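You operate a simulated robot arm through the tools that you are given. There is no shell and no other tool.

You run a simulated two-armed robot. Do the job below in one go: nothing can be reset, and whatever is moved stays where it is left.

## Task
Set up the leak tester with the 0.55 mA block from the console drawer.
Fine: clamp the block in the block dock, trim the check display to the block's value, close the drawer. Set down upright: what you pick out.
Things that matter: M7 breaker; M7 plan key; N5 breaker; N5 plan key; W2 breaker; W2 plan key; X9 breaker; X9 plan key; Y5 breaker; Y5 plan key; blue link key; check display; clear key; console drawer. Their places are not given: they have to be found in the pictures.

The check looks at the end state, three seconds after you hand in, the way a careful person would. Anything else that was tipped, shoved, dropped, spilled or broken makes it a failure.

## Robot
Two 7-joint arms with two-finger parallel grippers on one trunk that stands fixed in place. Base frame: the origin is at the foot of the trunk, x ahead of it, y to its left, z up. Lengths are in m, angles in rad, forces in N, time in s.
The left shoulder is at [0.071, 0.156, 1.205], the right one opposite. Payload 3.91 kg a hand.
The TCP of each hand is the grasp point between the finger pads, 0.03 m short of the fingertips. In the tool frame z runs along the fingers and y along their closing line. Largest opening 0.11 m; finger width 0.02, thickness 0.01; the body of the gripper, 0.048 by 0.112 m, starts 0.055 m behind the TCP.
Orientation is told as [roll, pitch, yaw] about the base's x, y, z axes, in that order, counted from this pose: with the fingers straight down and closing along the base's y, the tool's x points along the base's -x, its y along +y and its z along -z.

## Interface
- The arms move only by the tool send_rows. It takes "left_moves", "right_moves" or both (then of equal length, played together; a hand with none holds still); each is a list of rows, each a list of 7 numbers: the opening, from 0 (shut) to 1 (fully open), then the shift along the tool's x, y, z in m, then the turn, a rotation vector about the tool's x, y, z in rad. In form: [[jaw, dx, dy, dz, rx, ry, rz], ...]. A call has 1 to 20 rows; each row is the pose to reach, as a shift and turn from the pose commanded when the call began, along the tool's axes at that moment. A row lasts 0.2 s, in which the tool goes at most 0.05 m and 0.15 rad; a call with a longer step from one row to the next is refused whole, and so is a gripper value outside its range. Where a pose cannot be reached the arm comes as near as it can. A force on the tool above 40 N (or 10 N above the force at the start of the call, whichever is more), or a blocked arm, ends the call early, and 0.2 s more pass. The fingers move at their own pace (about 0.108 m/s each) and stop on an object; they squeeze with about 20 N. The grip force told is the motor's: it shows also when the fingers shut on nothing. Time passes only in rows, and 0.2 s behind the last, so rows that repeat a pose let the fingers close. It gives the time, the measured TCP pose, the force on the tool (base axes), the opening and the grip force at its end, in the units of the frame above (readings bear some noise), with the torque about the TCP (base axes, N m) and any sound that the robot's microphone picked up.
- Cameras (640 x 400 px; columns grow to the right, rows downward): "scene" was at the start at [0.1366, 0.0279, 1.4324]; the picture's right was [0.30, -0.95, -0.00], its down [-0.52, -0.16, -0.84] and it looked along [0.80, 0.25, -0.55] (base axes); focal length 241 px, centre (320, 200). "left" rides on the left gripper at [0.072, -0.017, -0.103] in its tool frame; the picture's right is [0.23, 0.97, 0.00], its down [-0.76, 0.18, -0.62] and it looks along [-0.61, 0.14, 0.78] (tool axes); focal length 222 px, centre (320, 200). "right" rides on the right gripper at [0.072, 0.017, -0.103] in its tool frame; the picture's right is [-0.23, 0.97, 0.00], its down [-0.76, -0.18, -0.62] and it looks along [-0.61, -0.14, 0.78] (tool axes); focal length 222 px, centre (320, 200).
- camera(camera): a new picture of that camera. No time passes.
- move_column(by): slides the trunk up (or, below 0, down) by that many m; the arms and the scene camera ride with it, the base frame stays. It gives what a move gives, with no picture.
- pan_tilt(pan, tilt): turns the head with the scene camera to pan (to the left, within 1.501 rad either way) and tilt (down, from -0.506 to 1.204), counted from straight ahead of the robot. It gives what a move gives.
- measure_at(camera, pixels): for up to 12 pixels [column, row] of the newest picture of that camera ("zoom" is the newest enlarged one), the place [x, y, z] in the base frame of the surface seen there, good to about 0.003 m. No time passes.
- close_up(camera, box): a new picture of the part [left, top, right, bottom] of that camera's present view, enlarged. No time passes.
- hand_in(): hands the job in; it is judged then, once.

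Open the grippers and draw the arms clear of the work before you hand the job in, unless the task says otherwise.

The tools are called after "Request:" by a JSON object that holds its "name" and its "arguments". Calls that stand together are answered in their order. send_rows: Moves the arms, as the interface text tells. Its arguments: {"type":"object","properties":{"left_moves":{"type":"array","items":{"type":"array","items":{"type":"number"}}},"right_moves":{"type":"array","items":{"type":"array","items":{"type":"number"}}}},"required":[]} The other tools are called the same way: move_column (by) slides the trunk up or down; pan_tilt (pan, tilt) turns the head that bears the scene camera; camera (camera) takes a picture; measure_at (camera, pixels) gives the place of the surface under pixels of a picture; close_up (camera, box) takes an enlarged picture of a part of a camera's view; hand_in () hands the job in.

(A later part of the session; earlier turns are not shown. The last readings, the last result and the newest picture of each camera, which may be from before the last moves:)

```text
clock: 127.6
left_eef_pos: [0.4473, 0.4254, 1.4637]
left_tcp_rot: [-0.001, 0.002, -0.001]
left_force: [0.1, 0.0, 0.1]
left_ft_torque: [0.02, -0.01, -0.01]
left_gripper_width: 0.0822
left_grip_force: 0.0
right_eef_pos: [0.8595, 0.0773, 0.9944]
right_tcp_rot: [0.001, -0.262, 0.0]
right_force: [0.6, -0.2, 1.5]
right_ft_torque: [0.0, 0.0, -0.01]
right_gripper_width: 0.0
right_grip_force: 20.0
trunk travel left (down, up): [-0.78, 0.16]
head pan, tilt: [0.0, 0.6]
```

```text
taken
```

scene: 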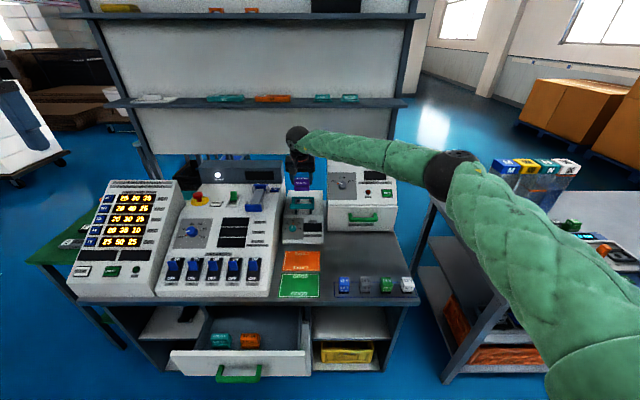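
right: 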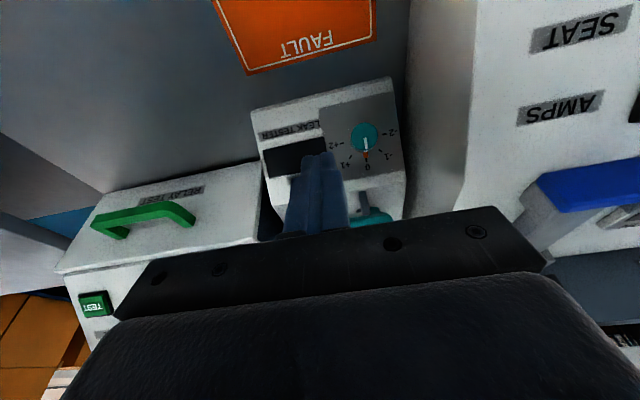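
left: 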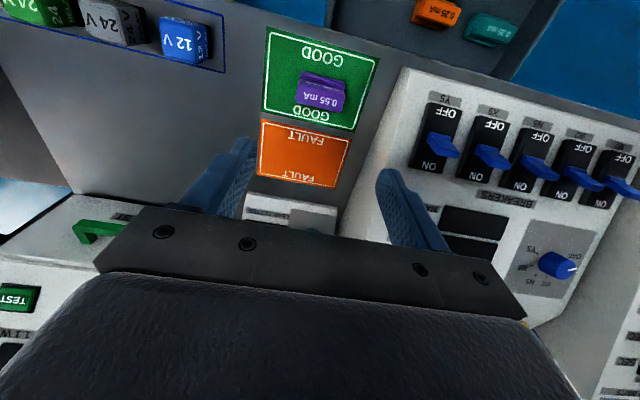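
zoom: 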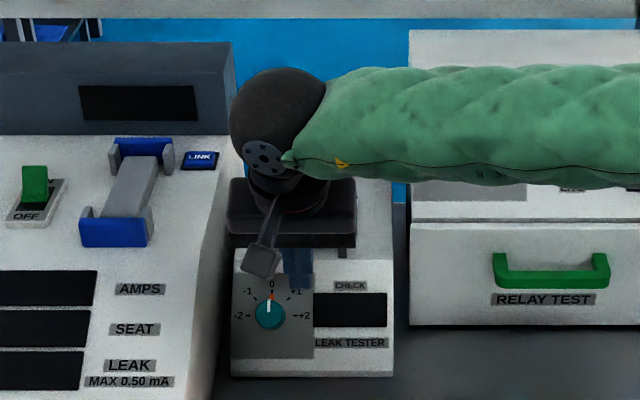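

Now push in +x in small steps, 0.09 m first.

Request:
{"name": "send_rows", "arguments": {"right_moves": [[0, -0.0193, 0, 0.0052, 0, 0, 0], [0, -0.0386, 0, 0.0104, 0, 0, 0], [0, -0.0531, 0, 0.0142, 0, 0, 0], [0, -0.0676, 0, 0.0181, 0, 0, 0], [0, -0.0773, 0, 0.0207, 0, 0, 0], [0, -0.0869, 0, 0.0233, 0, 0, 0]]}}

Request:
{"name": "close_up", "arguments": {"camera": "scene", "box": [260, 130, 350, 250]}}

Request:
{"name": "camera", "arguments": {"camera": "right"}}

```text
clock: 128.7
left_eef_pos: [0.4462, 0.4258, 1.4633]
left_tcp_rot: [-0.002, -0.002, -0.002]
left_force: [-0.6, -0.2, 0.4]
left_ft_torque: [-0.01, 0.04, 0.01]
left_gripper_width: 0.0822
left_grip_force: 0.0
right_eef_pos: [0.9293, 0.0771, 0.9972]
right_tcp_rot: [0.003, -0.263, -0.001]
right_force: [-13.0, -3.1, 14.2]
right_ft_torque: [-0.02, -0.2, -0.04]
right_gripper_width: 0.0
right_grip_force: 20.5
trunk travel left (down, up): [-0.78, 0.16]
head pan, tilt: [0.0, 0.6]
stopped in row 5 (right hand): the force on the tool passed its limit at 51 N (the readings are from after the stop); the commanded pose is now the measured one
```

```text
3.33 times, centred on (305, 190) of scene
```

zoom: 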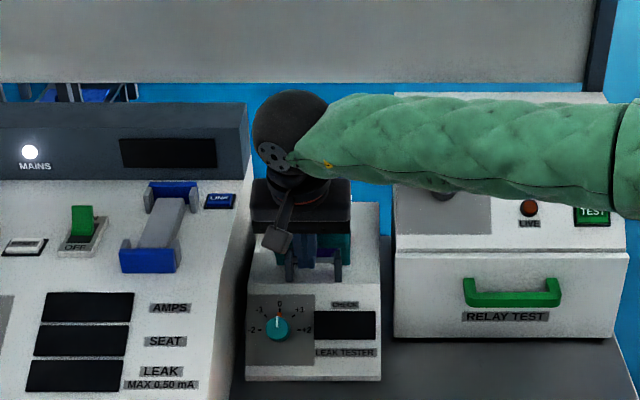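

```text
taken
```

right: 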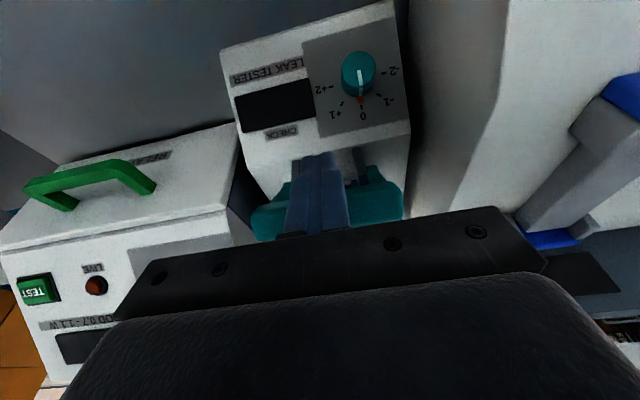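

The lever moved ~2 cm but the force tripped (bar rubbing upward on the fingers). I'll follow the arc of the grip bar (up and forward) more slowly.

Request:
{"name": "send_rows", "arguments": {"right_moves": [[0, -0.0086, 0, -0.0024, 0, 0, 0], [0, -0.0173, 0, -0.0049, 0, 0, 0], [0, -0.025, 0, -0.0056, 0, 0, 0], [0, -0.0328, 0, -0.0062, 0, 0, 0], [0, -0.0404, 0, -0.0057, 0, 0, 0], [0, -0.0482, 0, -0.0049, 0, 0, 0]]}}

Request:
{"name": "close_up", "arguments": {"camera": "scene", "box": [260, 130, 350, 250]}}

Request:
{"name": "camera", "arguments": {"camera": "right"}}

```text
clock: 129.8
left_eef_pos: [0.4495, 0.4268, 1.4622]
left_tcp_rot: [-0.002, 0.001, 0.0]
left_force: [-0.2, -0.4, 0.0]
left_ft_torque: [0.01, 0.01, -0.03]
left_gripper_width: 0.0827
left_grip_force: 0.0
right_eef_pos: [0.9638, 0.0771, 1.0094]
right_tcp_rot: [0.001, -0.261, 0.003]
right_force: [0.1, 1.0, -0.7]
right_ft_torque: [0.0, 0.01, -0.01]
right_gripper_width: 0.0
right_grip_force: 19.8
trunk travel left (down, up): [-0.78, 0.16]
head pan, tilt: [0.0, 0.6]
stopped in row 5 (right hand): the force on the tool passed its limit at 44 N (the readings are from after the stop); the commanded pose is now the measured one
```

```text
3.33 times, centred on (305, 190) of scene
```

zoom: 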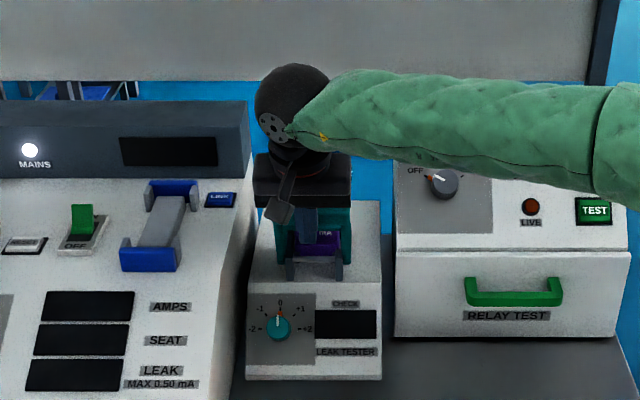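

```text
taken
```

right: 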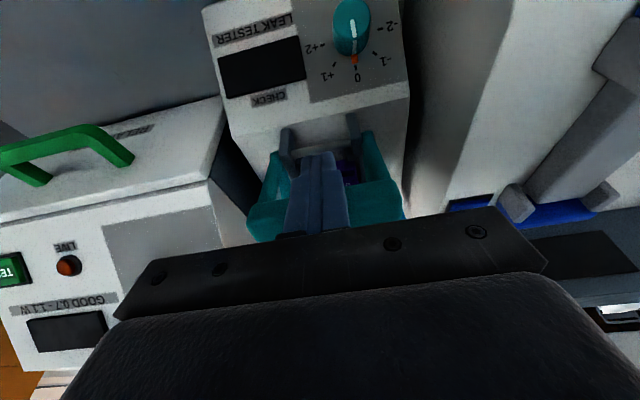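

The lever is now roughly upright and stays put. Continue along the arc in ~5 mm steps.

Request:
{"name": "send_rows", "arguments": {"right_moves": [[0, -0.0051, 0, 0.0003, 0, 0, 0], [0, -0.0108, 0, 0.0011, 0, 0, 0], [0, -0.0159, 0, 0.0024, 0, 0, 0], [0, -0.0214, 0, 0.0038, 0, 0, 0], [0, -0.0264, 0, 0.0056, 0, 0, 0], [0, -0.0315, 0, 0.0075, 0, 0, 0]]}}

Request:
{"name": "close_up", "arguments": {"camera": "scene", "box": [260, 130, 350, 250]}}

Request:
{"name": "camera", "arguments": {"camera": "right"}}

```text
clock: 131.2
left_eef_pos: [0.4496, 0.4264, 1.4623]
left_tcp_rot: [-0.002, 0.0, 0.0]
left_force: [0.1, -0.6, 0.0]
left_ft_torque: [-0.01, 0.03, 0.0]
left_gripper_width: 0.0824
left_grip_force: 0.0
right_eef_pos: [0.9972, 0.0782, 1.0138]
right_tcp_rot: [-0.002, -0.263, -0.001]
right_force: [-0.6, 0.5, -0.3]
right_ft_torque: [0.01, 0.01, -0.03]
right_gripper_width: 0.0
right_grip_force: 19.7
trunk travel left (down, up): [-0.78, 0.16]
head pan, tilt: [0.0, 0.6]
```

```text
3.33 times, centred on (305, 190) of scene
```

zoom: 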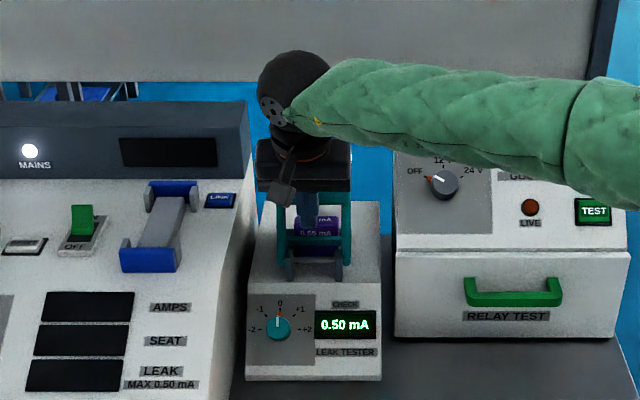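

```text
taken
```

right: 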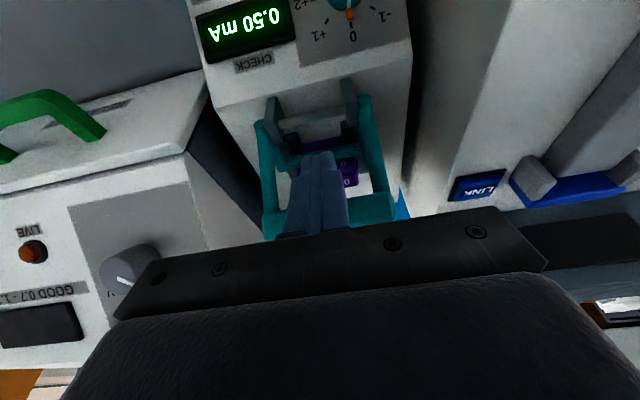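

The CHECK display lit up: 0.50 mA — the clamp has engaged. I'll push a bit further gently to make sure the lever is fully home.

Request:
{"name": "send_rows", "arguments": {"right_moves": [[0, -0.0048, 0, 0.0017, 0, 0, 0], [0, -0.0095, 0, 0.0035, 0, 0, 0], [0, -0.0142, 0, 0.0055, 0, 0, 0], [0, -0.0185, 0, 0.0075, 0, 0, 0]]}}

Request:
{"name": "close_up", "arguments": {"camera": "right", "box": [220, 0, 420, 220]}}

Request:
{"name": "close_up", "arguments": {"camera": "scene", "box": [270, 170, 350, 250]}}

```text
clock: 132.2
left_eef_pos: [0.4476, 0.4251, 1.4634]
left_tcp_rot: [-0.002, -0.002, 0.001]
left_force: [0.3, -0.2, 0.3]
left_ft_torque: [-0.03, -0.03, 0.03]
left_gripper_width: 0.0825
left_grip_force: 0.1
right_eef_pos: [1.013, 0.0801, 1.0113]
right_tcp_rot: [0.001, -0.261, 0.003]
right_force: [-19.6, -2.7, -1.0]
right_ft_torque: [0.18, 0.22, -0.01]
right_gripper_width: 0.0
right_grip_force: 20.3
trunk travel left (down, up): [-0.78, 0.16]
head pan, tilt: [0.0, 0.6]
```

```text
1.82 times, centred on (320, 110) of right
```

zoom: 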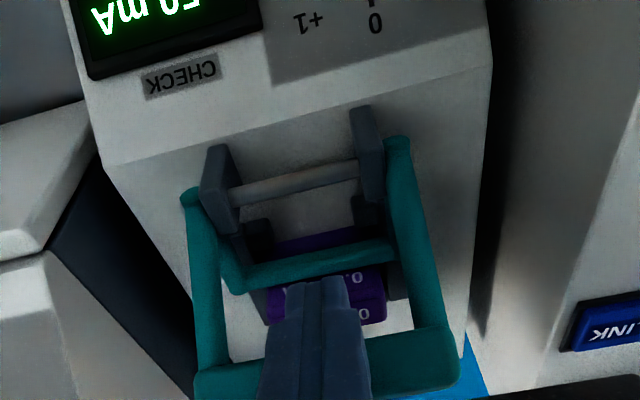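

```text
5.00 times, centred on (310, 210) of scene
```

zoom: 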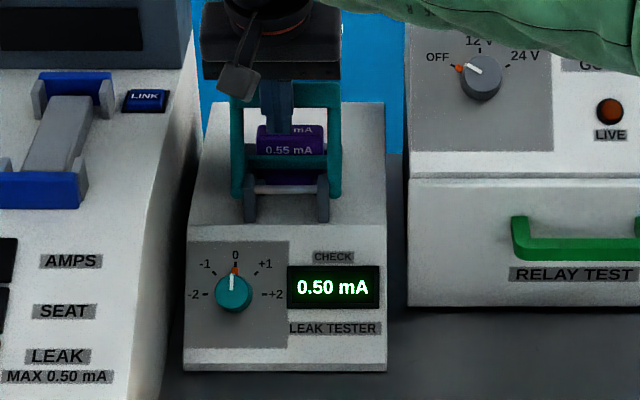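

The press bar rests on the block's ledge and the lever resists further push (20 N). Back off and check the lever stays closed.

Request:
{"name": "send_rows", "arguments": {"right_moves": [[0, 0.0193, 0, -0.0052, 0, 0, 0], [0, 0.0483, 0, -0.013, 0, 0, 0], [0, 0.0773, 0, -0.0207, 0, 0, 0], [0, 0.1159, 0, -0.0311, 0, 0, 0], [0, 0.1494, 0, -0.0511, 0, 0, 0], [0, 0.1694, 0, -0.0811, 0, 0, 0]]}}

Request:
{"name": "close_up", "arguments": {"camera": "scene", "box": [270, 150, 350, 250]}}

Request:
{"name": "camera", "arguments": {"camera": "right"}}

```text
clock: 133.6
left_eef_pos: [0.4481, 0.4256, 1.4642]
left_tcp_rot: [-0.004, -0.001, 0.0]
left_force: [0.1, -0.7, -0.3]
left_ft_torque: [0.05, 0.0, 0.03]
left_gripper_width: 0.0825
left_grip_force: 0.0
right_eef_pos: [0.83, 0.0786, 1.046]
right_tcp_rot: [0.0, -0.264, 0.0]
right_force: [-0.2, -0.3, -0.2]
right_ft_torque: [-0.01, -0.02, 0.0]
right_gripper_width: 0.0001
right_grip_force: 19.9
trunk travel left (down, up): [-0.78, 0.16]
head pan, tilt: [0.0, 0.6]
```

```text
4.00 times, centred on (310, 200) of scene
```

zoom: 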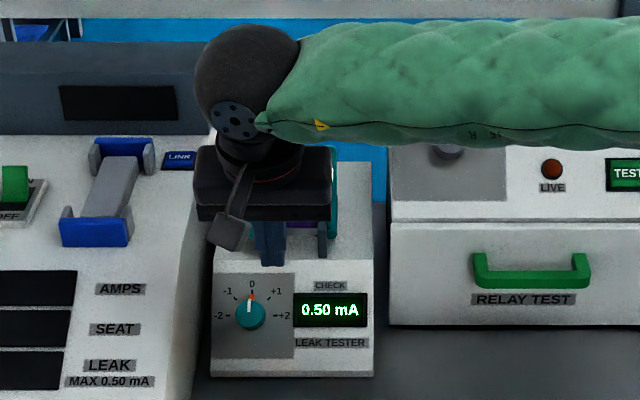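

```text
taken
```

right: 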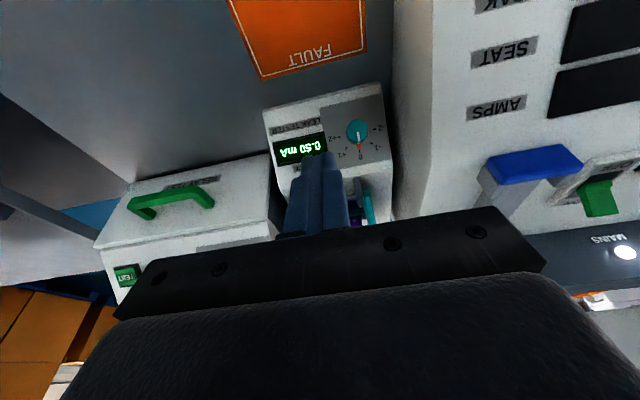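

Lever stays closed and the display reads 0.50 mA. Now the trim knob: zoom from the right camera and measure knob, panel and the console side wall next to it.

Request:
{"name": "close_up", "arguments": {"camera": "right", "box": [260, 80, 420, 180]}}

Request:
{"name": "measure_at", "arguments": {"camera": "zoom", "pixels": [[390, 195], [390, 180], [350, 205], [435, 190], [395, 235], [330, 150], [460, 150], [330, 290], [490, 270], [560, 100], [560, 200], [570, 300]]}}

```text
4.00 times, centred on (340, 130) of right
```

zoom: 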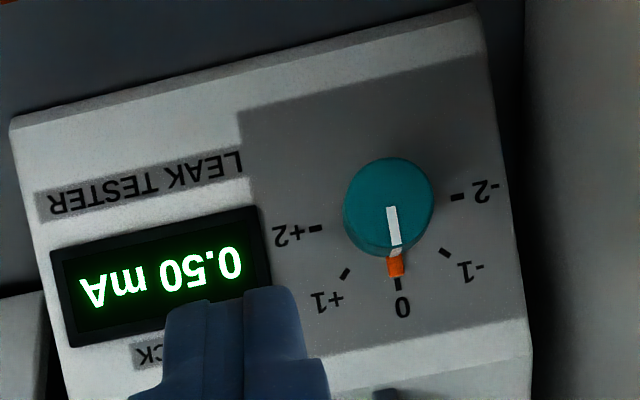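

```text
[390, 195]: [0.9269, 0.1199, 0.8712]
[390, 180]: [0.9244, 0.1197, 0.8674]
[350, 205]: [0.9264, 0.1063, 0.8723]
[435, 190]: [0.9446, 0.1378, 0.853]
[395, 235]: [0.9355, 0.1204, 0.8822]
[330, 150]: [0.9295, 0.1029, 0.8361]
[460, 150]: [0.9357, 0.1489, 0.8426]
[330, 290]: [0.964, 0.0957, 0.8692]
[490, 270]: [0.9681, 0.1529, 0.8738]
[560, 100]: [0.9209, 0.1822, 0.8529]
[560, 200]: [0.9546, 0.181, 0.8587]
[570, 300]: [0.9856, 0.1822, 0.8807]
```

Knob face centre ≈(0.9275, 0.120, 0.8725), radius ≈0.0147, panel slope ≈44°, and the console side wall is at y≈0.182. To stay clear of that wall I'll roll the hand about −95° first, then twist clockwise. First tilt to 44° while backing off.

Request:
{"name": "send_rows", "arguments": {"right_moves": [[0.5, 0.01, 0.01, -0.003, 0, -0.127, 0], [0.5, 0.02, 0.02, -0.005, 0, -0.254, 0], [0.5, 0.03, 0.03, -0.008, 0, -0.381, 0], [0.5, 0.0386, 0.04, -0.0104, 0, -0.505, 0]]}}

Request:
{"name": "send_rows", "arguments": {"right_moves": [[0.5, 0, 0, 0, 0, 0, -0.145], [0.5, 0, 0, 0, 0, 0, -0.29], [0.5, 0, 0, 0, 0, 0, -0.435], [0.5, 0, 0, 0, 0, 0, -0.58], [0.5, 0, 0, 0, 0, 0, -0.725], [0.5, 0, 0, 0, 0, 0, -0.87], [0.5, 0, 0, 0, 0, 0, -1.015], [0.5, 0, 0, 0, 0, 0, -1.16], [0.5, 0, 0, 0, 0, 0, -1.305], [0.5, 0, 0, 0, 0, 0, -1.45], [0.5, 0, 0, 0, 0, 0, -1.58]]}}

Request:
{"name": "camera", "arguments": {"camera": "right"}}

Request:
{"name": "camera", "arguments": {"camera": "scene"}}

```text
clock: 134.6
left_eef_pos: [0.4496, 0.4254, 1.4624]
left_tcp_rot: [-0.003, 0.0, -0.001]
left_force: [-0.7, 0.3, -0.4]
left_ft_torque: [-0.03, -0.03, 0.02]
left_gripper_width: 0.0825
left_grip_force: 0.1
right_eef_pos: [0.7892, 0.1175, 1.0445]
right_tcp_rot: [-0.001, -0.771, 0.0]
right_force: [0.3, 0.0, -0.2]
right_ft_torque: [0.04, -0.01, 0.0]
right_gripper_width: 0.0552
right_grip_force: 0.1
trunk travel left (down, up): [-0.78, 0.16]
head pan, tilt: [0.0, 0.6]
```

```text
clock: 137.0
left_eef_pos: [0.4491, 0.4266, 1.4627]
left_tcp_rot: [-0.002, 0.0, 0.0]
left_force: [-0.4, 0.1, 0.3]
left_ft_torque: [-0.01, 0.01, -0.01]
left_gripper_width: 0.0827
left_grip_force: 0.0
right_eef_pos: [0.7896, 0.1181, 1.0459]
right_tcp_rot: [-0.769, 0.009, 1.581]
right_force: [-0.1, 0.9, 0.4]
right_ft_torque: [-0.01, 0.0, 0.02]
right_gripper_width: 0.0553
right_grip_force: 0.1
trunk travel left (down, up): [-0.78, 0.16]
head pan, tilt: [0.0, 0.6]
```

```text
taken
```

right: 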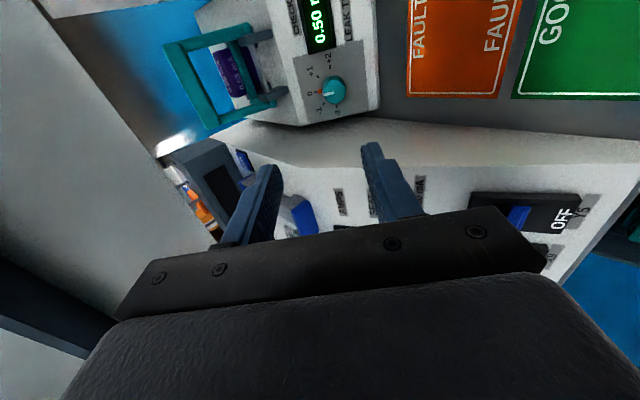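

```text
taken
```

scene: 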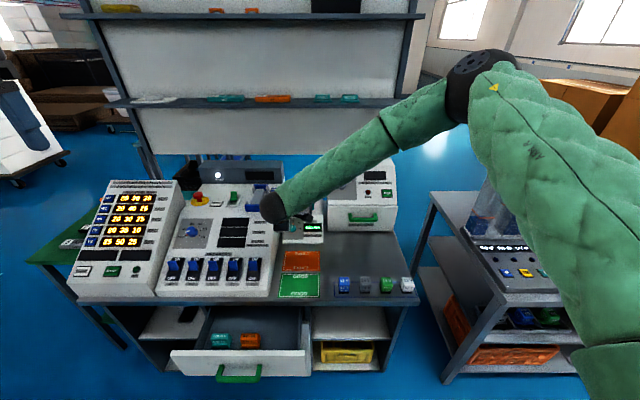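

Orientation is set; the knob is visible at (333,90). Approach along the knob axis, stopping ~75 mm short.

Request:
{"name": "send_rows", "arguments": {"right_moves": [[0.5, -0.001, 0.01, 0.035, 0, 0, 0], [0.5, -0.002, 0.0218, 0.07, 0, 0, 0], [0.5, -0.002, 0.0218, 0.105, 0, 0, 0], [0.5, -0.002, 0.0218, 0.14, 0, 0, 0]]}}

Request:
{"name": "camera", "arguments": {"camera": "right"}}

Request:
{"name": "close_up", "arguments": {"camera": "right", "box": [230, 40, 430, 220]}}

```text
clock: 138.0
left_eef_pos: [0.4505, 0.4266, 1.4628]
left_tcp_rot: [-0.004, 0.001, -0.001]
left_force: [0.1, 0.4, 0.5]
left_ft_torque: [-0.03, 0.06, 0.01]
left_gripper_width: 0.0824
left_grip_force: 0.0
right_eef_pos: [0.8746, 0.1196, 0.9296]
right_tcp_rot: [-0.768, 0.005, 1.577]
right_force: [-0.1, 0.2, -0.3]
right_ft_torque: [0.02, -0.01, -0.01]
right_gripper_width: 0.0551
right_grip_force: 0.1
trunk travel left (down, up): [-0.78, 0.16]
head pan, tilt: [0.0, 0.6]
```

```text
taken
```

right: 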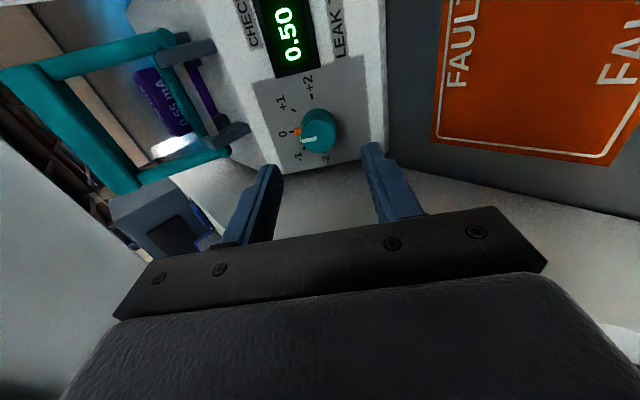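

```text
2.22 times, centred on (330, 130) of right
```

zoom: 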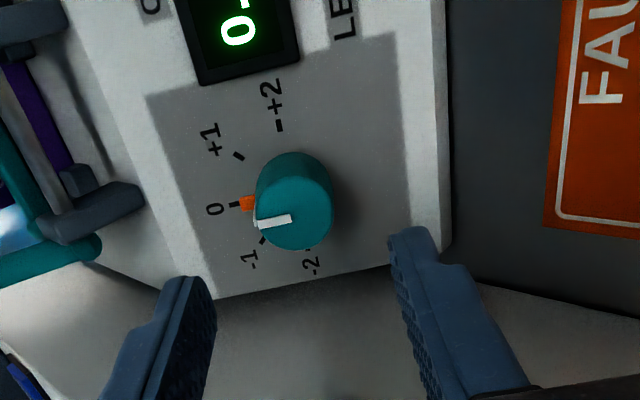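

Clear view of the knob. Measure its face from here to refine the centre.

Request:
{"name": "measure_at", "arguments": {"camera": "zoom", "pixels": [[295, 205], [295, 175], [295, 235], [265, 205], [325, 205], [310, 190], [280, 225], [230, 150], [370, 200], [220, 260]]}}

```text
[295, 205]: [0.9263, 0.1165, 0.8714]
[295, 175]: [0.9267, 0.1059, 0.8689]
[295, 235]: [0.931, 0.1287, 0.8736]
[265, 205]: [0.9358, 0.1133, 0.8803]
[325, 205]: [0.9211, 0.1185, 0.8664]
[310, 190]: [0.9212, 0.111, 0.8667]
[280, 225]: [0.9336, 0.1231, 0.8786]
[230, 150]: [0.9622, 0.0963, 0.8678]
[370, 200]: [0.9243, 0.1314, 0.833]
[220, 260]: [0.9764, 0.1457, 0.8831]
```

Adjust 2.5 mm down-slope and advance 0.072 m so the pads straddle the knob, with tips ~3.5 mm off the panel.

Request:
{"name": "send_rows", "arguments": {"right_moves": [[0.5, 0, 0.0025, 0.025, 0, 0, 0], [0.5, 0, 0.0025, 0.05, 0, 0, 0], [0.5, 0, 0.0025, 0.065, 0, 0, 0], [0.5, 0, 0.0025, 0.072, 0, 0, 0]]}}

Request:
{"name": "close_up", "arguments": {"camera": "right", "box": [230, 40, 430, 220]}}

Request:
{"name": "close_up", "arguments": {"camera": "scene", "box": [260, 170, 350, 260]}}

```text
clock: 139.0
left_eef_pos: [0.4488, 0.4267, 1.4622]
left_tcp_rot: [-0.001, -0.001, -0.002]
left_force: [0.2, 0.4, -0.9]
left_ft_torque: [-0.01, 0.02, 0.0]
left_gripper_width: 0.0826
left_grip_force: 0.1
right_eef_pos: [0.922, 0.1199, 0.8751]
right_tcp_rot: [-0.769, 0.004, 1.579]
right_force: [-0.4, 0.2, -0.1]
right_ft_torque: [0.04, 0.02, 0.05]
right_gripper_width: 0.0551
right_grip_force: 0.0
trunk travel left (down, up): [-0.78, 0.16]
head pan, tilt: [0.0, 0.6]
```

```text
2.22 times, centred on (330, 130) of right
```

zoom: 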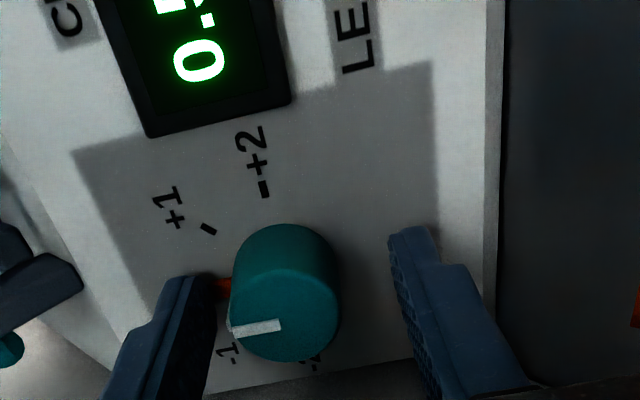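

```text
4.44 times, centred on (305, 215) of scene
```

zoom: 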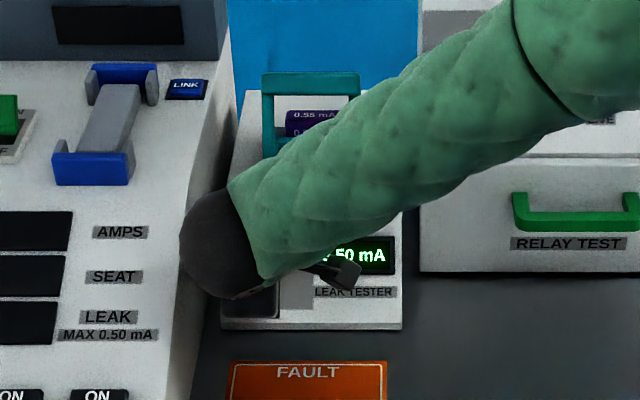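

The knob is between the fingers but seems slightly nearer the upper finger; I'll measure both fingers and the knob here.

Request:
{"name": "close_up", "arguments": {"camera": "right", "box": [230, 40, 430, 220]}}

Request:
{"name": "measure_at", "arguments": {"camera": "zoom", "pixels": [[190, 290], [208, 300], [395, 240], [410, 300], [285, 310], [240, 310], [335, 310], [285, 275], [285, 350], [260, 345], [320, 340]]}}

```text
2.22 times, centred on (330, 130) of right
```

zoom: 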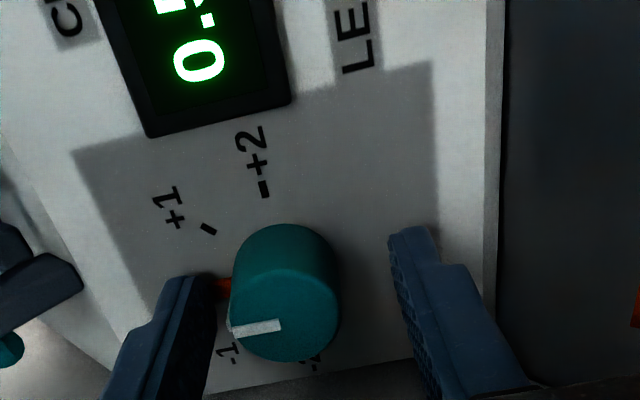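

```text
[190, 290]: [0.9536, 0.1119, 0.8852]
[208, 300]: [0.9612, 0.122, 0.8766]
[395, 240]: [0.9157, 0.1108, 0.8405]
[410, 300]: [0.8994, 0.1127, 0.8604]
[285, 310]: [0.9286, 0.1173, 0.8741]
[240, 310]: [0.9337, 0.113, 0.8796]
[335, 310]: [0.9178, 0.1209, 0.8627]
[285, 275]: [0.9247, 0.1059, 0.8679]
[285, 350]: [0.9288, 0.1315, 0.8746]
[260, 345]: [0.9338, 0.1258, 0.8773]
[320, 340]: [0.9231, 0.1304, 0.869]
```

Knob is centred between the pads (within 1 mm). Close the jaw on it.

Request:
{"name": "send_rows", "arguments": {"right_moves": [[0, 0, 0, 0, 0, 0, 0], [0, 0, 0, 0, 0, 0, 0], [0, 0, 0, 0, 0, 0, 0]]}}

Request:
{"name": "camera", "arguments": {"camera": "right"}}

```text
clock: 139.8
left_eef_pos: [0.4487, 0.4262, 1.4644]
left_tcp_rot: [-0.001, -0.001, 0.0]
left_force: [-0.2, -0.7, 0.0]
left_ft_torque: [0.03, 0.0, 0.02]
left_gripper_width: 0.0824
left_grip_force: 0.0
right_eef_pos: [0.9235, 0.1195, 0.8774]
right_tcp_rot: [-0.771, 0.007, 1.575]
right_force: [30.0, 3.7, 19.9]
right_ft_torque: [0.13, -1.1, 0.13]
right_gripper_width: 0.0313
right_grip_force: 44.4
trunk travel left (down, up): [-0.78, 0.16]
head pan, tilt: [0.0, 0.6]
```

```text
taken
```

right: 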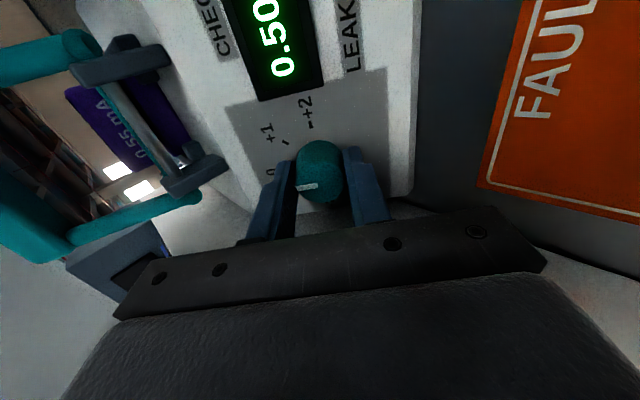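

Gripped at 0.0313 m, but there is ~35 N side load pushing the hand up-slope; shift the hand 3 mm up-slope to relieve it.

Request:
{"name": "send_rows", "arguments": {"right_moves": [[0, 0, -0.002, 0, 0, 0, 0], [0, 0, -0.003, 0, 0, 0, 0]]}}

```text
clock: 140.4
left_eef_pos: [0.4494, 0.4252, 1.4623]
left_tcp_rot: [-0.003, 0.001, 0.0]
left_force: [-0.1, 0.0, 0.0]
left_ft_torque: [0.02, 0.01, 0.01]
left_gripper_width: 0.0825
left_grip_force: 0.0
right_eef_pos: [0.9236, 0.1198, 0.8781]
right_tcp_rot: [-0.771, 0.008, 1.578]
right_force: [27.4, 2.6, 20.2]
right_ft_torque: [-0.36, -1.14, -0.37]
right_gripper_width: 0.0314
right_grip_force: 44.8
trunk travel left (down, up): [-0.78, 0.16]
head pan, tilt: [0.0, 0.6]
```

The reading hasn't settled; hold for a moment and re-read.

Request:
{"name": "send_rows", "arguments": {"right_moves": [[0, 0, 0, 0, 0, 0, 0], [0, 0, 0, 0, 0, 0, 0], [0, 0, 0, 0, 0, 0, 0]]}}

Request:
{"name": "close_up", "arguments": {"camera": "right", "box": [250, 100, 410, 230]}}

```text
clock: 141.2
left_eef_pos: [0.4496, 0.4254, 1.4634]
left_tcp_rot: [-0.004, 0.0, -0.001]
left_force: [-0.4, 0.3, 0.3]
left_ft_torque: [0.0, 0.0, 0.02]
left_gripper_width: 0.0826
left_grip_force: 0.0
right_eef_pos: [0.9251, 0.1199, 0.879]
right_tcp_rot: [-0.77, 0.005, 1.577]
right_force: [29.2, 1.1, 23.4]
right_ft_torque: [-0.19, -1.11, -0.17]
right_gripper_width: 0.0315
right_grip_force: 44.8
trunk travel left (down, up): [-0.78, 0.16]
head pan, tilt: [0.0, 0.6]
```

```text
3.08 times, centred on (330, 165) of right
```

zoom: 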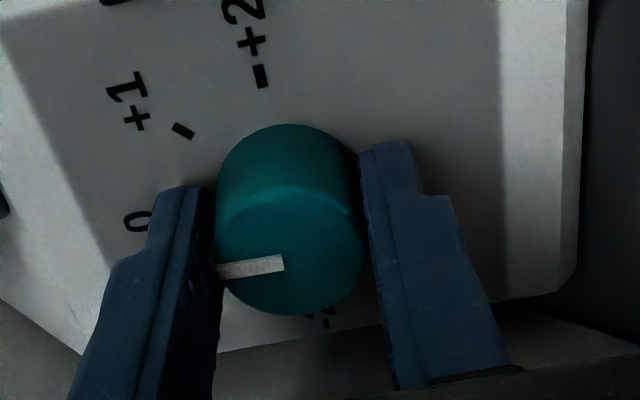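

There's still ~37 N up-slope load, so the hand needs to go further up-slope. Shift another 4 mm.

Request:
{"name": "send_rows", "arguments": {"right_moves": [[0, 0, -0.002, 0, 0, 0, 0], [0, 0, -0.004, 0, 0, 0, 0], [0, 0, -0.004, 0, 0, 0, 0]]}}

```text
clock: 142.0
left_eef_pos: [0.4492, 0.4247, 1.4634]
left_tcp_rot: [-0.002, 0.0, 0.001]
left_force: [-0.2, 0.4, -0.1]
left_ft_torque: [-0.02, 0.04, -0.01]
left_gripper_width: 0.0826
left_grip_force: 0.0
right_eef_pos: [0.9232, 0.1203, 0.8779]
right_tcp_rot: [-0.765, 0.009, 1.582]
right_force: [7.1, -2.6, 7.0]
right_ft_torque: [-0.45, -0.41, -0.38]
right_gripper_width: 0.0315
right_grip_force: 44.6
trunk travel left (down, up): [-0.78, 0.16]
head pan, tilt: [0.0, 0.6]
```

Load relieved to ~10 N. Now twist clockwise (about +tool z) by 0.3 rad and read the display.

Request:
{"name": "send_rows", "arguments": {"right_moves": [[0, 0, -0.001, 0, 0, 0, 0.1], [0, 0, -0.001, 0, 0, 0, 0.2], [0, 0, -0.001, 0, 0, 0, 0.3]]}}

Request:
{"name": "camera", "arguments": {"camera": "right"}}

Request:
{"name": "close_up", "arguments": {"camera": "scene", "box": [260, 170, 350, 260]}}

```text
clock: 142.8
left_eef_pos: [0.4487, 0.4261, 1.463]
left_tcp_rot: [-0.002, 0.001, 0.0]
left_force: [0.1, -0.2, 0.4]
left_ft_torque: [0.04, 0.01, 0.03]
left_gripper_width: 0.0823
left_grip_force: 0.1
right_eef_pos: [0.9232, 0.12, 0.8785]
right_tcp_rot: [-0.741, -0.202, 1.358]
right_force: [-18.7, -8.8, -12.9]
right_ft_torque: [0.35, 0.48, 0.34]
right_gripper_width: 0.0313
right_grip_force: 44.6
trunk travel left (down, up): [-0.78, 0.16]
head pan, tilt: [0.0, 0.6]
```

```text
taken
```

right: 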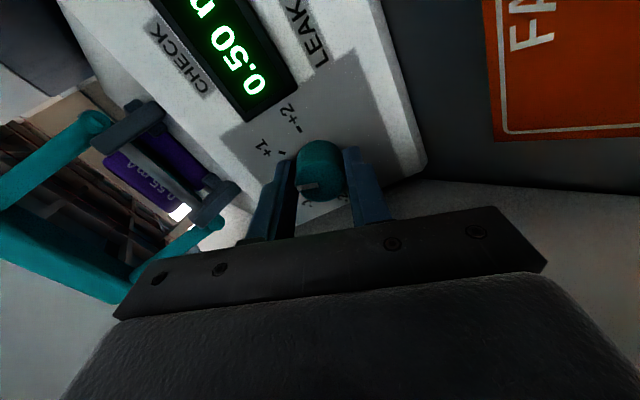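

```text
4.44 times, centred on (305, 215) of scene
```

zoom: 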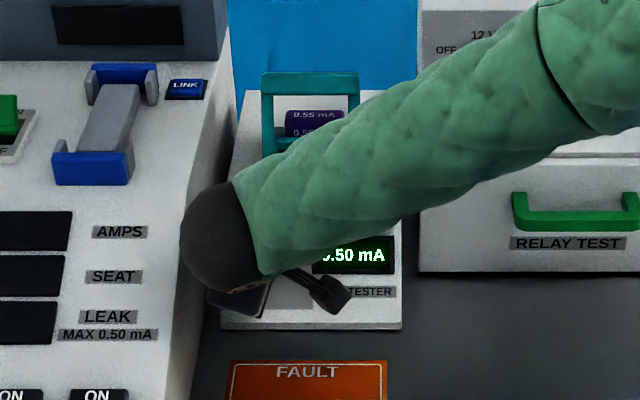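

Still 0.50 mA; the knob turns with the hand and seems to have steps. Continue clockwise another 0.5 rad toward +1, with a 2 mm down-slope relief.

Request:
{"name": "send_rows", "arguments": {"right_moves": [[0, 0.0006, 0.0019, 0, 0, 0, 0.1], [0, 0.0006, 0.0019, 0, 0, 0, 0.2], [0, 0.0006, 0.0019, 0, 0, 0, 0.3]]}}

Request:
{"name": "camera", "arguments": {"camera": "right"}}

Request:
{"name": "close_up", "arguments": {"camera": "scene", "box": [260, 170, 350, 260]}}

```text
clock: 143.6
left_eef_pos: [0.4498, 0.4254, 1.4625]
left_tcp_rot: [-0.002, 0.001, 0.0]
left_force: [0.1, -0.5, -0.1]
left_ft_torque: [-0.01, -0.01, -0.02]
left_gripper_width: 0.0824
left_grip_force: 0.2
right_eef_pos: [0.924, 0.1203, 0.8785]
right_tcp_rot: [-0.672, -0.399, 1.121]
right_force: [-20.4, -3.7, -23.2]
right_ft_torque: [0.41, 0.48, 0.39]
right_gripper_width: 0.0315
right_grip_force: 45.4
trunk travel left (down, up): [-0.78, 0.16]
head pan, tilt: [0.0, 0.6]
```

```text
taken
```

right: 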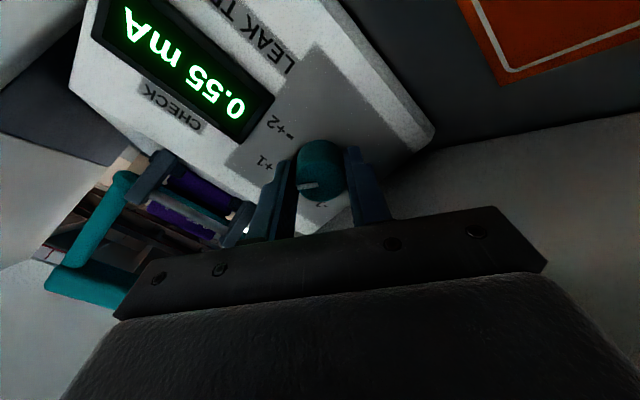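

```text
4.44 times, centred on (305, 215) of scene
```

zoom: 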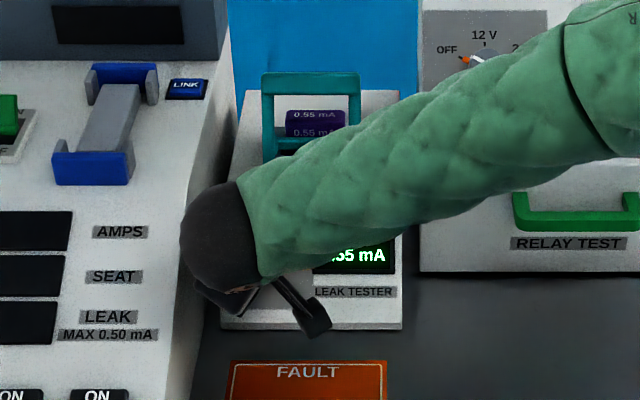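

The display now shows 0.55 mA. I'll turn a little further (≈0.18 rad) so the pointer sits on the +1 mark (45° steps), relieving side load.

Request:
{"name": "send_rows", "arguments": {"right_moves": [[0, 0.0008, 0.0012, 0, 0, 0, 0.06], [0, 0.0017, 0.0025, 0, 0, 0, 0.12], [0, 0.0017, 0.0025, 0, 0, 0, 0.18]]}}

Request:
{"name": "camera", "arguments": {"camera": "right"}}

Request:
{"name": "close_up", "arguments": {"camera": "right", "box": [200, 80, 400, 220]}}

```text
clock: 144.4
left_eef_pos: [0.45, 0.4268, 1.4625]
left_tcp_rot: [-0.002, 0.0, 0.001]
left_force: [-0.5, -0.2, 0.7]
left_ft_torque: [0.0, -0.03, -0.02]
left_gripper_width: 0.0825
left_grip_force: 0.1
right_eef_pos: [0.9239, 0.1204, 0.8783]
right_tcp_rot: [-0.605, -0.506, 0.96]
right_force: [-3.1, 1.1, -12.5]
right_ft_torque: [0.7, -0.3, 0.72]
right_gripper_width: 0.0311
right_grip_force: 44.7
trunk travel left (down, up): [-0.78, 0.16]
head pan, tilt: [0.0, 0.6]
```

```text
taken
```

right: 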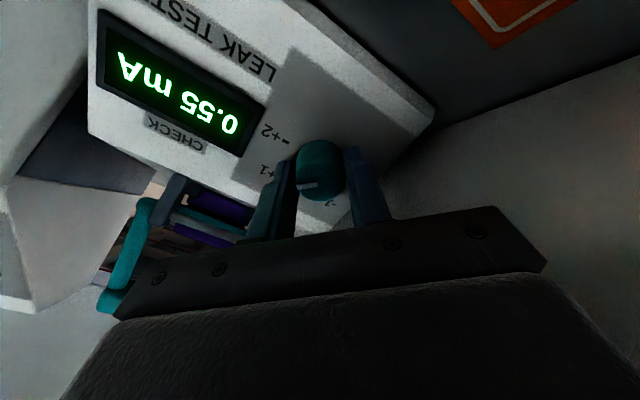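

```text
2.86 times, centred on (300, 150) of right
```

zoom: 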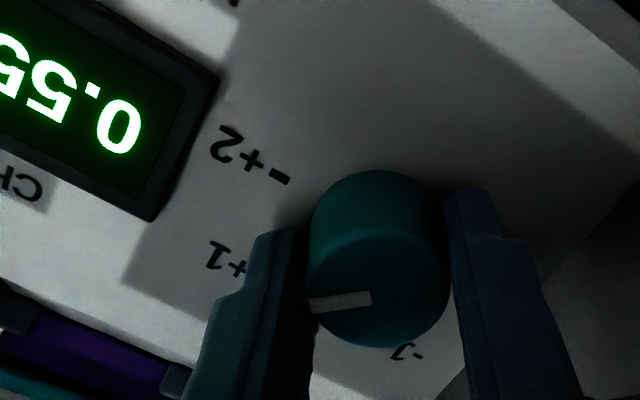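

Display 0.55 mA with the pointer near +1. Release the knob by opening the jaw and check that the reading holds.

Request:
{"name": "send_rows", "arguments": {"right_moves": [[0.45, 0, 0, 0, 0, 0, 0], [0.45, 0, 0, 0, 0, 0, 0], [0.45, 0, 0, 0, 0, 0, 0]]}}

Request:
{"name": "close_up", "arguments": {"camera": "right", "box": [60, 0, 440, 230]}}

```text
clock: 145.2
left_eef_pos: [0.4492, 0.4262, 1.4634]
left_tcp_rot: [-0.001, 0.0, -0.001]
left_force: [0.7, 0.0, -0.5]
left_ft_torque: [0.0, 0.01, -0.02]
left_gripper_width: 0.0824
left_grip_force: 0.0
right_eef_pos: [0.9228, 0.1205, 0.8788]
right_tcp_rot: [-0.606, -0.505, 0.961]
right_force: [0.1, 0.1, 0.3]
right_ft_torque: [0.03, 0.0, -0.01]
right_gripper_width: 0.0494
right_grip_force: 0.0
trunk travel left (down, up): [-0.78, 0.16]
head pan, tilt: [0.0, 0.6]
```

```text
1.68 times, centred on (250, 115) of right
```

zoom: 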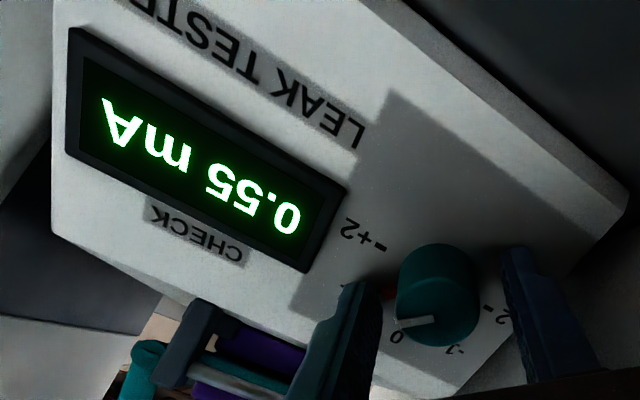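

Reading holds at 0.55 mA. Withdraw along the tool axis.

Request:
{"name": "send_rows", "arguments": {"right_moves": [[0.45, 0, 0, -0.02, 0, 0, 0], [0.45, 0, 0, -0.06, 0, 0, 0], [0.45, 0, 0, -0.1, 0, 0, 0], [0.45, 0, 0, -0.14, 0, 0, 0], [0.45, 0, 0, -0.18, 0, 0, 0]]}}

Request:
{"name": "close_up", "arguments": {"camera": "right", "box": [160, 0, 480, 200]}}

Request:
{"name": "camera", "arguments": {"camera": "scene"}}

```text
clock: 146.4
left_eef_pos: [0.4473, 0.4254, 1.4627]
left_tcp_rot: [-0.002, -0.003, -0.002]
left_force: [0.3, -0.5, 0.2]
left_ft_torque: [-0.03, -0.03, 0.0]
left_gripper_width: 0.0821
left_grip_force: 0.1
right_eef_pos: [0.7954, 0.1205, 1.0102]
right_tcp_rot: [-0.609, -0.506, 0.961]
right_force: [0.1, -1.1, -0.7]
right_ft_torque: [0.02, -0.02, -0.04]
right_gripper_width: 0.0495
right_grip_force: 0.0
trunk travel left (down, up): [-0.78, 0.16]
head pan, tilt: [0.0, 0.6]
```

```text
2.00 times, centred on (320, 100) of right
```

zoom: 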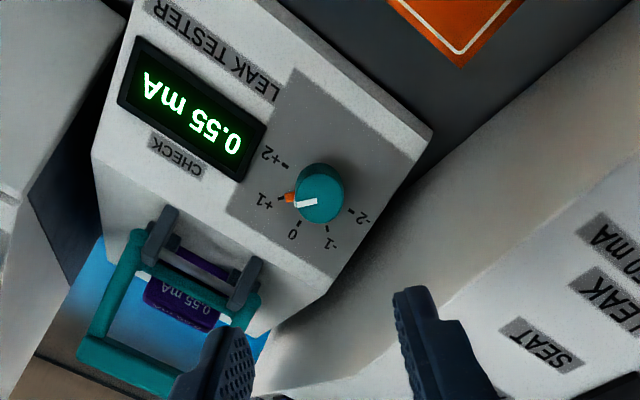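

```text
taken
```

scene: 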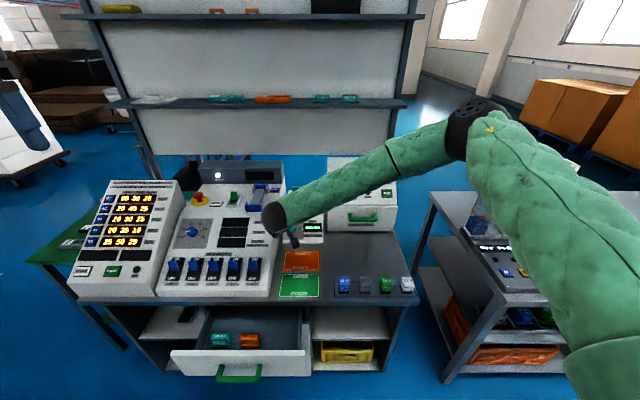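

The pointer is on +1, the display reads 0.55 mA, and the block is clamped. Now restore the right hand's orientation and park it clear before closing the drawer.

Request:
{"name": "send_rows", "arguments": {"right_moves": [[0.45, 0, 0, -0.02, 0, 0, 0.13], [0.45, 0, 0, -0.04, 0, 0, 0.26], [0.45, 0, 0, -0.06, 0, 0, 0.39], [0.45, 0, 0, -0.08, 0, 0, 0.52], [0.45, 0, 0, -0.1, 0, 0, 0.65], [0.45, 0, 0, -0.12, 0, 0, 0.79]]}}

Request:
{"name": "send_rows", "arguments": {"right_moves": [[0.45, 0.02, -0.03, -0.01, 0, 0.13, 0], [0.45, 0.04, -0.06, -0.02, 0, 0.26, 0], [0.45, 0.06, -0.09, -0.03, 0, 0.39, 0], [0.45, 0.08, -0.12, -0.04, 0, 0.52, 0], [0.45, 0.1, -0.15, -0.05, 0, 0.65, 0], [0.45, 0.12, -0.18, -0.06, 0, 0.77, 0], [0.45, 0.13, -0.22, -0.07, 0, 0.77, 0], [0.45, 0.14, -0.26, -0.08, 0, 0.77, 0], [0.45, 0.15, -0.3, -0.09, 0, 0.77, 0], [0.45, 0.16, -0.34, -0.1, 0, 0.77, 0], [0.45, 0.17, -0.38, -0.11, 0, 0.77, 0], [0.45, 0.18, -0.42, -0.12, 0, 0.77, 0]]}}

Request:
{"name": "camera", "arguments": {"camera": "scene"}}

```text
clock: 147.8
left_eef_pos: [0.4482, 0.4266, 1.4635]
left_tcp_rot: [-0.001, 0.001, 0.0]
left_force: [0.8, -0.1, 0.3]
left_ft_torque: [-0.03, 0.04, -0.02]
left_gripper_width: 0.0827
left_grip_force: 0.1
right_eef_pos: [0.7146, 0.1198, 1.0946]
right_tcp_rot: [-0.007, -0.767, 0.014]
right_force: [1.1, -0.4, -0.3]
right_ft_torque: [-0.01, 0.0, 0.01]
right_gripper_width: 0.0495
right_grip_force: 0.0
trunk travel left (down, up): [-0.78, 0.16]
head pan, tilt: [0.0, 0.6]
```

```text
clock: 150.4
left_eef_pos: [0.4474, 0.4253, 1.4642]
left_tcp_rot: [0.001, -0.002, 0.0]
left_force: [0.1, -0.2, 0.3]
left_ft_torque: [-0.03, -0.05, 0.0]
left_gripper_width: 0.0824
left_grip_force: 0.1
right_eef_pos: [0.5059, -0.3036, 1.0573]
right_tcp_rot: [-0.004, 0.0, 0.009]
right_force: [0.0, 0.7, 0.3]
right_ft_torque: [0.0, 0.03, -0.01]
right_gripper_width: 0.0498
right_grip_force: 0.0
trunk travel left (down, up): [-0.78, 0.16]
head pan, tilt: [0.0, 0.6]
```

```text
taken
```

scene: 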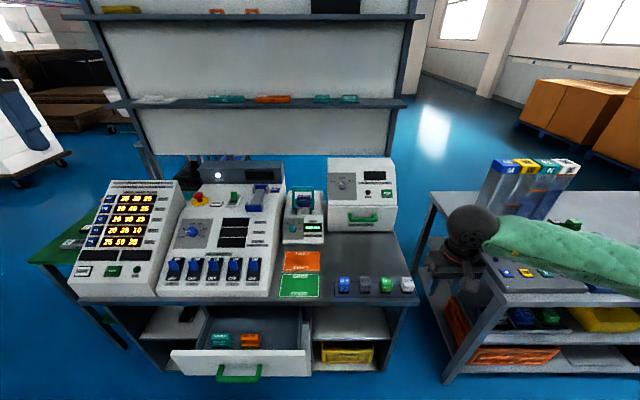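

Right hand is parked clear. Now measure the drawer handle's current position (≈(238,372)) for the closing push by the left hand.

Request:
{"name": "measure_at", "arguments": {"camera": "scene", "pixels": [[238, 370], [238, 376], [220, 370], [258, 370], [238, 355], [200, 352], [290, 352], [172, 352], [311, 350], [240, 365]]}}

Request:
{"name": "close_up", "arguments": {"camera": "scene", "box": [160, 300, 330, 395]}}

```text
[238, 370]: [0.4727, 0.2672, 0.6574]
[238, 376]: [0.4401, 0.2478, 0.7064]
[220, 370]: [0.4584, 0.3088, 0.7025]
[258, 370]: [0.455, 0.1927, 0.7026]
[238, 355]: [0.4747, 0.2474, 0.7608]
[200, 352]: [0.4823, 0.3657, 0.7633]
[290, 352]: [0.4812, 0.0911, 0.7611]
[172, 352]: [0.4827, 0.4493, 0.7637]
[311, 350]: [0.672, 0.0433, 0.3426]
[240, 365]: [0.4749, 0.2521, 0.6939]
```

```text
3.76 times, centred on (245, 348) of scene
```

zoom: 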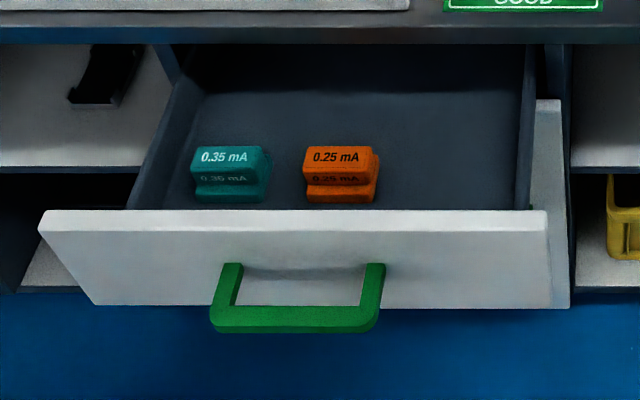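

Drawer front face is at x≈0.4745, handle bar at x≈0.427–0.441. I lower the trunk 0.2 and bring the left hand (closed fingers) down in front-left of the drawer at (0.42, 0.42).

Request:
{"name": "move_column", "arguments": {"by": -0.2}}

Request:
{"name": "send_rows", "arguments": {"left_moves": [[0, 0.005, 0, 0.045, 0, 0, 0], [0, 0.01, 0, 0.09, 0, 0, 0], [0, 0.015, 0, 0.135, 0, 0, 0], [0, 0.02, 0, 0.18, 0, 0, 0], [0, 0.025, 0, 0.225, 0, 0, 0], [0, 0.027, 0, 0.27, 0, 0, 0], [0, 0.027, 0, 0.315, 0, 0, 0], [0, 0.027, 0, 0.36, 0, 0, 0], [0, 0.027, 0, 0.4, 0, 0, 0]]}}

Request:
{"name": "camera", "arguments": {"camera": "scene"}}

```text
clock: 152.5
left_eef_pos: [0.4486, 0.4262, 1.2633]
left_tcp_rot: [-0.001, -0.001, -0.002]
left_force: [-0.6, 0.3, -0.2]
left_ft_torque: [0.01, -0.02, 0.01]
left_gripper_width: 0.0825
left_grip_force: 0.0
right_eef_pos: [0.5073, -0.3039, 0.8581]
right_tcp_rot: [-0.006, 0.001, 0.007]
right_force: [0.6, -0.6, 0.2]
right_ft_torque: [-0.02, 0.0, -0.02]
right_gripper_width: 0.0494
right_grip_force: 0.0
trunk travel left (down, up): [-0.58, 0.36]
head pan, tilt: [0.0, 0.6]
```

```text
clock: 154.5
left_eef_pos: [0.4224, 0.4272, 0.8613]
left_tcp_rot: [-0.001, -0.001, -0.001]
left_force: [-0.3, 0.3, -0.1]
left_ft_torque: [-0.03, 0.05, -0.02]
left_gripper_width: 0.0001
left_grip_force: 20.3
right_eef_pos: [0.5079, -0.3023, 0.8565]
right_tcp_rot: [-0.007, 0.004, 0.009]
right_force: [0.3, 0.4, 0.3]
right_ft_torque: [-0.01, -0.04, 0.0]
right_gripper_width: 0.0496
right_grip_force: 0.0
trunk travel left (down, up): [-0.58, 0.36]
head pan, tilt: [0.0, 0.6]
```

```text
taken
```

scene: 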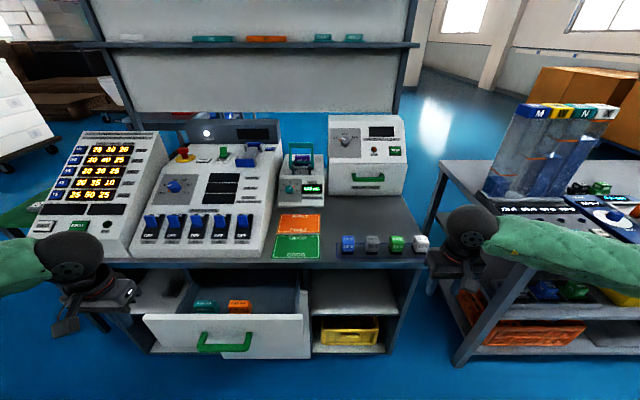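

Left hand is at (0.422, 0.427, 0.861), clear of the drawer. Descend to z≈0.71 while backing x to ≈0.39.

Request:
{"name": "send_rows", "arguments": {"left_moves": [[0, 0.01, 0, 0.04, 0, 0, 0], [0, 0.02, 0, 0.08, 0, 0, 0], [0, 0.028, 0, 0.12, 0, 0, 0], [0, 0.035, 0, 0.152, 0, 0, 0]]}}

Request:
{"name": "send_rows", "arguments": {"left_moves": [[0, 0, -0.03, 0, 0, 0, 0], [0, 0, -0.06, 0, 0, 0, 0], [0, 0, -0.09, 0, 0, 0, 0]]}}

Request:
{"name": "camera", "arguments": {"camera": "left"}}

Request:
{"name": "camera", "arguments": {"camera": "scene"}}

```text
clock: 155.5
left_eef_pos: [0.389, 0.4232, 0.7094]
left_tcp_rot: [-0.002, 0.0, 0.001]
left_force: [-0.5, -0.5, 0.0]
left_ft_torque: [0.0, 0.0, 0.02]
left_gripper_width: 0.0001
left_grip_force: 19.4
right_eef_pos: [0.5072, -0.3026, 0.8568]
right_tcp_rot: [-0.008, 0.002, 0.006]
right_force: [0.5, -0.2, 0.5]
right_ft_torque: [0.0, 0.0, 0.0]
right_gripper_width: 0.0494
right_grip_force: 0.1
trunk travel left (down, up): [-0.58, 0.36]
head pan, tilt: [0.0, 0.6]
```

```text
clock: 156.3
left_eef_pos: [0.3873, 0.3352, 0.7091]
left_tcp_rot: [-0.002, 0.0, -0.001]
left_force: [-0.5, 0.5, 0.2]
left_ft_torque: [-0.05, 0.03, -0.02]
left_gripper_width: 0.0
left_grip_force: 20.4
right_eef_pos: [0.5067, -0.303, 0.8574]
right_tcp_rot: [-0.007, 0.0, 0.008]
right_force: [0.1, 0.1, 0.2]
right_ft_torque: [-0.02, -0.04, 0.02]
right_gripper_width: 0.0491
right_grip_force: 0.1
trunk travel left (down, up): [-0.58, 0.36]
head pan, tilt: [0.0, 0.6]
```

```text
taken
```

left: 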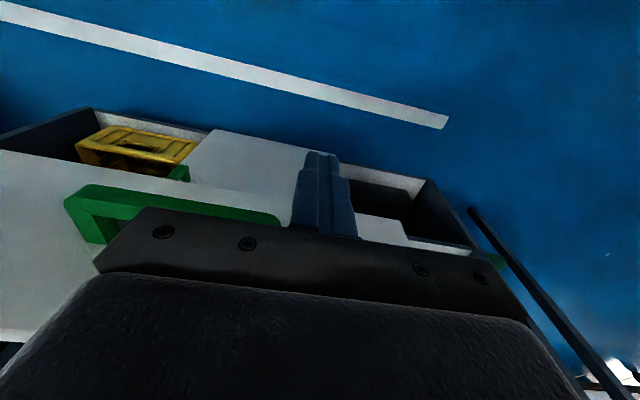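

```text
taken
```

scene: 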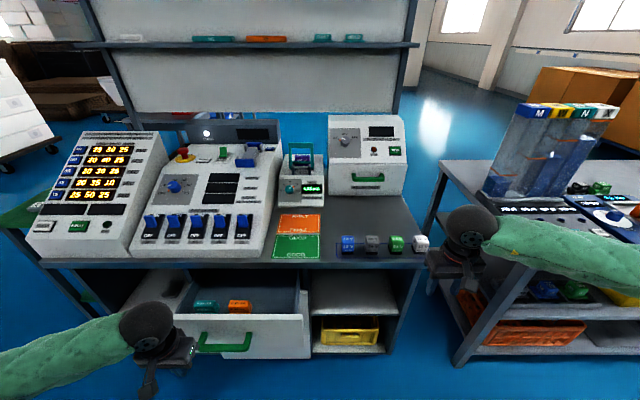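

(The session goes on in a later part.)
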